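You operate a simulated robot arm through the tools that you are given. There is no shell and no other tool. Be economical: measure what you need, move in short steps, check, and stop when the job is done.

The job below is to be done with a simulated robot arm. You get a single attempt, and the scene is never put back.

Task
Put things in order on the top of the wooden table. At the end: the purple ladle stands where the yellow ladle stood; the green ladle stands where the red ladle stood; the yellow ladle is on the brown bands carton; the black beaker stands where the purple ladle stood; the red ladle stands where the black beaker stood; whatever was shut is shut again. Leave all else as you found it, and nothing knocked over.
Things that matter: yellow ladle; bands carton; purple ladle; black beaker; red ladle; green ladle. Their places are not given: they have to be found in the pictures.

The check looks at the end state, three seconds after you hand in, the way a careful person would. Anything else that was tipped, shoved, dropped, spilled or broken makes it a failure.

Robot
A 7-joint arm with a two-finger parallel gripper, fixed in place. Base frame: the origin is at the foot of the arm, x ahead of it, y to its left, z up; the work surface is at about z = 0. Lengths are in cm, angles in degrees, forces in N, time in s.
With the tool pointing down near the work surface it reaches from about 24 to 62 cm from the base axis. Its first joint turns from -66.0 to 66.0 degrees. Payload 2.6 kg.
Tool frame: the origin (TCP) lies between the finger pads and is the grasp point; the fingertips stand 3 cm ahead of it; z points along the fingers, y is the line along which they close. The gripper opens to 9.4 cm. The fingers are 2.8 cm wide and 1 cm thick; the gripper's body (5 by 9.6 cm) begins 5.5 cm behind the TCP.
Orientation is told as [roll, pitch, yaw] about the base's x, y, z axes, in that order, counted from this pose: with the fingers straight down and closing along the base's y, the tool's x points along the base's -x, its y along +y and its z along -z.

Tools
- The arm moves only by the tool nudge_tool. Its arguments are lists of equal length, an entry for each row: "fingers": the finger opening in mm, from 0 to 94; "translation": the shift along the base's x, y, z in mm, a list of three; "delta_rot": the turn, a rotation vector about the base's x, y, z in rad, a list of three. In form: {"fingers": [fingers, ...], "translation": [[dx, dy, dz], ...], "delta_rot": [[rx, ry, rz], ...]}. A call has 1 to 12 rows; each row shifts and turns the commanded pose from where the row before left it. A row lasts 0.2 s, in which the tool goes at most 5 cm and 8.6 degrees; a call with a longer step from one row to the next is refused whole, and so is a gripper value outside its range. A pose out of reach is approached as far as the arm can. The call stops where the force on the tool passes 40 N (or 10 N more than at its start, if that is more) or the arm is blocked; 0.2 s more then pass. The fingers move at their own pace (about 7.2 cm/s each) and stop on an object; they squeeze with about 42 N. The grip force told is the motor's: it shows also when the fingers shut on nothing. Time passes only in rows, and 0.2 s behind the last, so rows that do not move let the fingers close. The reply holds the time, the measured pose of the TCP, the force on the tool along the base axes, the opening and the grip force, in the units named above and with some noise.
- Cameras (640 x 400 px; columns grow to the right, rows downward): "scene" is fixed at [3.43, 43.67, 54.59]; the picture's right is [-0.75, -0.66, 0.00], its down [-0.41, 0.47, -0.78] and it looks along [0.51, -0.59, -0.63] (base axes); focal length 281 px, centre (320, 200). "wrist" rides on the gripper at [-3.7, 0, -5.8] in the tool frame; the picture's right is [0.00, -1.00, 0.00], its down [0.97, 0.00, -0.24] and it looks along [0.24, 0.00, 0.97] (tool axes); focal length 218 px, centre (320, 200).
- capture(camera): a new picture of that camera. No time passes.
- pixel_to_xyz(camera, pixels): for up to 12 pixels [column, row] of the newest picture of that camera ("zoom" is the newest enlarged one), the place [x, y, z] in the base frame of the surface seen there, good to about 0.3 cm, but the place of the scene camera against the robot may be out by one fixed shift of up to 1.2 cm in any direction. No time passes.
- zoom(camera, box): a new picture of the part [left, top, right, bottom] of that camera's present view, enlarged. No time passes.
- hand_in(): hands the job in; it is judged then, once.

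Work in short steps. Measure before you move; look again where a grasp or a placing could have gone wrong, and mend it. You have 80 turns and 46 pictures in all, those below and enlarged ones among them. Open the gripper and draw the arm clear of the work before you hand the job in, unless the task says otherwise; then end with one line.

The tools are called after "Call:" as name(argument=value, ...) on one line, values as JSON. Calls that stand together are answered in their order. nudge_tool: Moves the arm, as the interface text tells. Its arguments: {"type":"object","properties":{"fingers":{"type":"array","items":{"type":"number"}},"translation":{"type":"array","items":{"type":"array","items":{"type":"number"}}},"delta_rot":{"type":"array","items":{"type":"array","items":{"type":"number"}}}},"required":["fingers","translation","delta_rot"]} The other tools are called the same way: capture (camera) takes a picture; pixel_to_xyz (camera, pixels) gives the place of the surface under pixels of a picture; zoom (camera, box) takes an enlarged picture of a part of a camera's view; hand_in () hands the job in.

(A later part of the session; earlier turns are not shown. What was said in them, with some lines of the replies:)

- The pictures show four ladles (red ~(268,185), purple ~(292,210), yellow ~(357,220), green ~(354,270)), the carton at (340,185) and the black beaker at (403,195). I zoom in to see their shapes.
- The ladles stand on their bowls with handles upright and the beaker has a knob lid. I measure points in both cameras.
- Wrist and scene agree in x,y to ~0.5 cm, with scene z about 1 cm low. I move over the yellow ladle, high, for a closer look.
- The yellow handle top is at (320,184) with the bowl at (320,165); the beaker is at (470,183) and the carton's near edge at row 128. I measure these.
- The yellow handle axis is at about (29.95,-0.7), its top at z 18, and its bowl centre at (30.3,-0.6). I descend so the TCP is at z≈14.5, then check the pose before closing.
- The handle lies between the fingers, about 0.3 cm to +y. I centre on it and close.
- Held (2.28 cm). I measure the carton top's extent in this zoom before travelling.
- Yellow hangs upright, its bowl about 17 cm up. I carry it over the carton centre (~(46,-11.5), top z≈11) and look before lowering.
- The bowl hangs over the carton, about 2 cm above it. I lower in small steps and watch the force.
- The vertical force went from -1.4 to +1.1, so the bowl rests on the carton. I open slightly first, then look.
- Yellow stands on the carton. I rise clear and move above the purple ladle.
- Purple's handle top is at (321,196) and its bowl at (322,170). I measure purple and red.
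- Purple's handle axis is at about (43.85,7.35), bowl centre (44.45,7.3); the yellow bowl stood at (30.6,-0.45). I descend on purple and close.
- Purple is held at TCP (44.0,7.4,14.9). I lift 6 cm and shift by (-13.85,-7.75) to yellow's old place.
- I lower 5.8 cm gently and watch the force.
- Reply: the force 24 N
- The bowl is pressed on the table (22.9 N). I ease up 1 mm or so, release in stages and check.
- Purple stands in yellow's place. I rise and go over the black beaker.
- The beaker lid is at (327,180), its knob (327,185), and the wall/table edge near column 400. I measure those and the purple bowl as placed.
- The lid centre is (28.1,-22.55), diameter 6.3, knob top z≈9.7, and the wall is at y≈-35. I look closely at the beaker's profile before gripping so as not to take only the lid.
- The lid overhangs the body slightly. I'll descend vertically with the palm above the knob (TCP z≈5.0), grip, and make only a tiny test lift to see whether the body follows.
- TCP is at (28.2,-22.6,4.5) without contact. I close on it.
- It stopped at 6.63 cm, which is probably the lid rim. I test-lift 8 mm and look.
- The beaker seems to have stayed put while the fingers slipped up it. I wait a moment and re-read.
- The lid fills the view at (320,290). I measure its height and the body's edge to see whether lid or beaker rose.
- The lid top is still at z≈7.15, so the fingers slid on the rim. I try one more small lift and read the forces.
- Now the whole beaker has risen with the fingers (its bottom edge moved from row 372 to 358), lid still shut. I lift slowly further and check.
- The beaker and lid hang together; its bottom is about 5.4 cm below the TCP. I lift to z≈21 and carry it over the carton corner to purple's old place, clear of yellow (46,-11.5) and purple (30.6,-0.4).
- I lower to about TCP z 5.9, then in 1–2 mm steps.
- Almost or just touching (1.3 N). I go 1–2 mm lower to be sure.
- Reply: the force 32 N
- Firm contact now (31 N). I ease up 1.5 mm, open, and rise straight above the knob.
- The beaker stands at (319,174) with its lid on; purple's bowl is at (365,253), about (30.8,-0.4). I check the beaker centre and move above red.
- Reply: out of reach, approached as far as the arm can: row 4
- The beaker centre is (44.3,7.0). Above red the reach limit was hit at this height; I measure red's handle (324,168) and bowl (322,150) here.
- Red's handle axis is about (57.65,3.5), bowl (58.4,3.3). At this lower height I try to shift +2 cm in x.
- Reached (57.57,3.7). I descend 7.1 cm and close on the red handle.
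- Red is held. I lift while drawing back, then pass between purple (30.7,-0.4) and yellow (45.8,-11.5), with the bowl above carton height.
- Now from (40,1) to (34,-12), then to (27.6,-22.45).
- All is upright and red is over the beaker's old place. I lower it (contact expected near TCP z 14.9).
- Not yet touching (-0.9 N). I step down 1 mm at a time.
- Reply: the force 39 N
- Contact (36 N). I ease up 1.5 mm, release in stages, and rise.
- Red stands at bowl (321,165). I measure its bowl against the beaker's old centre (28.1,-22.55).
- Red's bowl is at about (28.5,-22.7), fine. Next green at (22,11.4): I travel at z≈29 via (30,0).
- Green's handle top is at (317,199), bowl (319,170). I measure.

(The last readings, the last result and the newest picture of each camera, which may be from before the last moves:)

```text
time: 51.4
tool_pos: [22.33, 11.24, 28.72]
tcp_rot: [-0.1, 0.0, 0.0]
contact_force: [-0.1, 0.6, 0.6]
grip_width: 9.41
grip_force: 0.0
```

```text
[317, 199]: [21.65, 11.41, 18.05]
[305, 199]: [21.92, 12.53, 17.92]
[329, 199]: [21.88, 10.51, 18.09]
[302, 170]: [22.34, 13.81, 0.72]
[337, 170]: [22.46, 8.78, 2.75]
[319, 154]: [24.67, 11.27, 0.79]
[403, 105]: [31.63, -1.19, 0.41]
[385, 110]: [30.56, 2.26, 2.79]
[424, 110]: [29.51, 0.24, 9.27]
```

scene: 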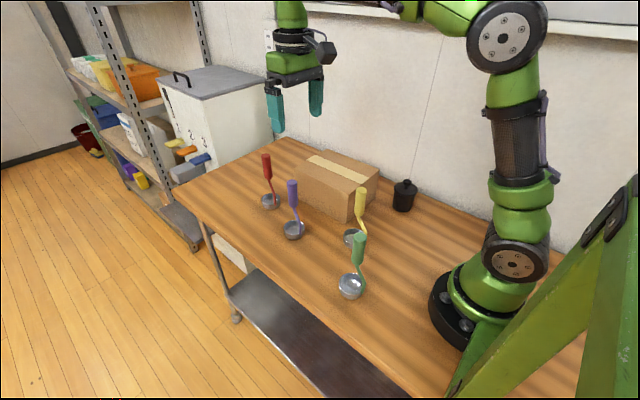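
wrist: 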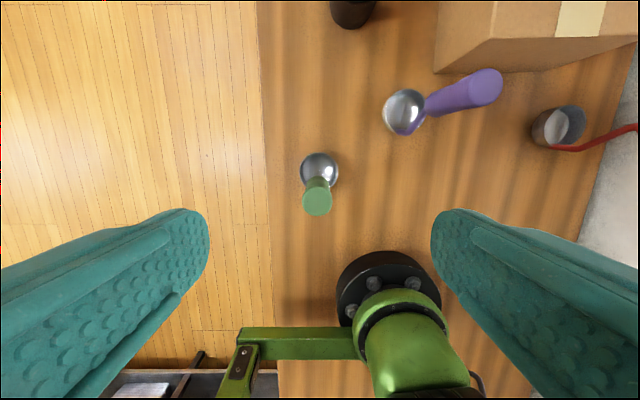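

The green handle axis is about (21.75,11.45). I descend to z≈14.8 and close.

Call:
nudge_tool(fingers=[94, 94, 94, 94, 94, 10, 10, 10, 10, 10], translation=[[-5, 2, -40], [0, 0, -40], [0, 0, -40], [0, 0, -18], [0, 0, 0], [0, 0, 0], [0, 0, 0], [0, 0, 0], [0, 0, 0], [0, 0, 0]], delta_rot=[[0, 0, 0], [0, 0, 0], [0, 0, 0], [0, 0, 0], [0, 0, 0], [0, 0, 0], [0, 0, 0], [0, 0, 0], [0, 0, 0], [0, 0, 0]])

```text
time: 53.6
tool_pos: [21.88, 11.13, 15.12]
tcp_rot: [0.0, 0.1, 0.1]
contact_force: [-0.9, 0.3, 0.5]
grip_width: 2.3
grip_force: 42.1
```

Green is held. I lift 13 cm and travel toward (54,3.6).

Call:
nudge_tool(fingers=[10, 10, 10, 10, 10, 10, 10, 10, 10, 10, 10, 10], translation=[[0, 0, 40], [0, 0, 45], [0, 0, 45], [30, -8, 0], [40, -9, 0], [40, -9, 0], [40, -9, 0], [40, -9, 0], [40, -10, 0], [40, -10, 0], [30, -7, 0], [21, -5, 0]], delta_rot=[[0, 0, 0], [0, 0, 0], [0, 0, 0], [0, 0, 0], [0, 0, 0], [0, 0, 0], [0, 0, 0], [0, 0, 0], [0, 0, 0], [0, 0, 0], [0, 0, 0], [0, 0, 0]])

Call:
zoom(camera="scene", box=[220, 60, 460, 300])

```text
time: 56.2
tool_pos: [53.9, 3.51, 27.73]
tcp_rot: [0.0, 0.0, 0.1]
contact_force: [-0.9, 0.5, -0.6]
grip_width: 2.32
grip_force: 42.2
```

```text
1.67 times, centred on (340, 180) of scene
```

zoom: 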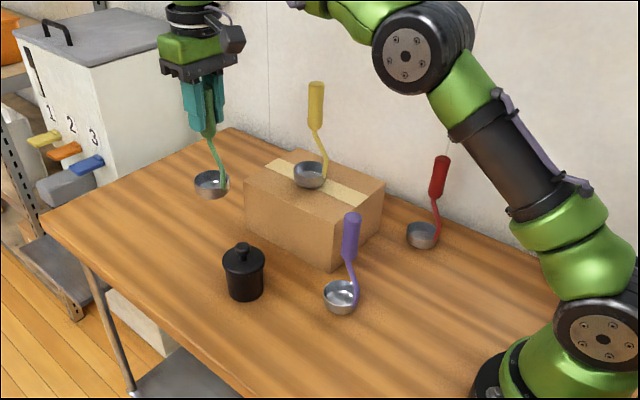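

All is upright. I lower to z≈20, move to x 57.6, then come down to z≈15.4.

Call:
nudge_tool(fingers=[10, 10, 10, 10, 10, 10, 10], translation=[[0, 0, -40], [0, 0, -35], [18, 0, 0], [18.5, 0, 0], [0, 0, -30], [0, 0, -17], [0, 0, 0]], delta_rot=[[0, 0, 0], [0, 0, 0], [0, 0, 0], [0, 0, 0], [0, 0, 0], [0, 0, 0], [0, 0, 0]])

```text
time: 57.8
tool_pos: [57.59, 3.64, 15.79]
tcp_rot: [0.0, 0.0, -0.1]
contact_force: [0.4, -0.2, -1.2]
grip_width: 2.28
grip_force: 41.8
```

At (57.6,3.6,15.8). I step down gently until contact.

Call:
nudge_tool(fingers=[10, 10, 10, 10, 10], translation=[[0, 0, -3], [0, 0, -2], [0, 0, -1], [0, 0, 0], [0, 0, 0]], delta_rot=[[0, 0, 0], [0, 0, 0], [0, 0, 0], [0, 0, 0], [0, 0, 0]])

```text
time: 59.0
tool_pos: [57.64, 3.83, 15.33]
tcp_rot: [0.0, 0.0, -0.1]
contact_force: [0.2, 0.1, -2.0]
grip_width: 2.27
grip_force: 42.3
```

Not yet in contact; I go further down.

Call:
nudge_tool(fingers=[10, 10, 10], translation=[[0, -1, -1.5], [0, 0, -0.7], [0, 0, 0]], delta_rot=[[0, 0, 0], [0, 0, 0], [0, 0, 0]])

```text
time: 59.8
tool_pos: [57.64, 3.65, 15.15]
tcp_rot: [0.0, -0.2, 0.0]
contact_force: [-4.5, -0.9, 12.6]
grip_width: 2.32
grip_force: 41.9
```

Contact (12.6 N). I ease up 0.6 mm, release in stages and rise.

Call:
nudge_tool(fingers=[10, 10, 26, 30, 40, 94, 94, 94], translation=[[0, 0, 0.6], [0, 0, 0], [0, 0, 0], [0, 0, 0], [0, 0, 0], [0, 0, 0], [0, 0, 0], [0, 0, 0]], delta_rot=[[0, 0, 0], [0, 0, 0], [0, 0, 0], [0, 0, 0], [0, 0, 0], [0, 0, 0], [0, 0, 0], [0, 0, 0]])

Call:
nudge_tool(fingers=[94, 94, 94, 94, 94, 94, 94, 94], translation=[[0, 0, 25], [0, 0, 40], [-15, 0, 35], [-30, 0, 35], [-35, 5, 25], [-40, 5, 0], [-30, 10, 0], [0, 0, 0]], delta_rot=[[0, 0, 0], [0, 0, 0], [0, 0, 0], [0, 0, 0], [0, 0, 0], [0, 0, 0], [0, 0, 0], [0, 0, 0]])

Call:
capture(camera="scene")

Call:
capture(camera="wrist")

```text
time: 61.6
tool_pos: [57.62, 3.63, 15.03]
tcp_rot: [0.0, 0.0, 0.0]
contact_force: [-0.2, 0.5, 0.1]
grip_width: 9.4
grip_force: 0.1
```

```text
time: 63.4
tool_pos: [42.51, 6.01, 31.12]
tcp_rot: [-0.1, 0.1, 0.0]
contact_force: [-0.4, -0.4, -0.2]
grip_width: 9.37
grip_force: 0.0
```

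```text
11 pictures are left
```

scene: 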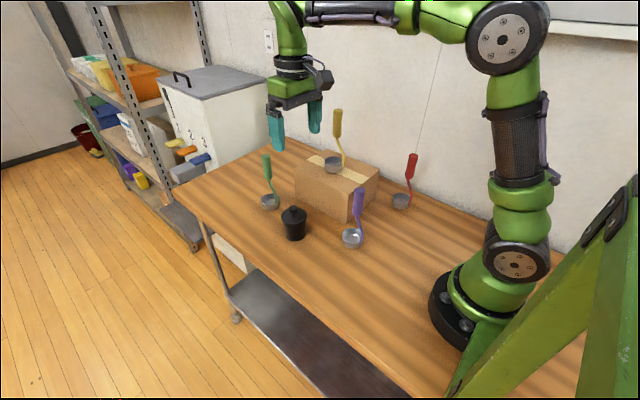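

```text
10 pictures are left
```

wrist: 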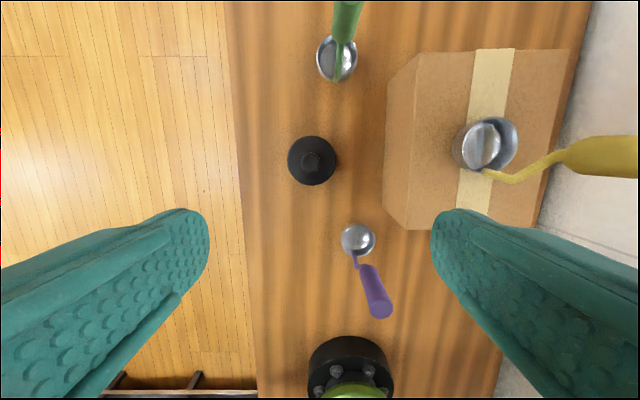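

All four ladles and the lidded beaker stand at their targets: green's bowl is at (270,203), as red's was, and purple's at (352,238), as yellow's was. The gripper is open and clear, so I hand in.

Call:
hand_in()

```text
The job is handed in.
```

The job is handed in: the purple, green and red ladles and the black beaker each stand in their new places to within about 0.5 cm, the yellow ladle is on the carton, the beaker's lid is still on, and nothing was knocked over.
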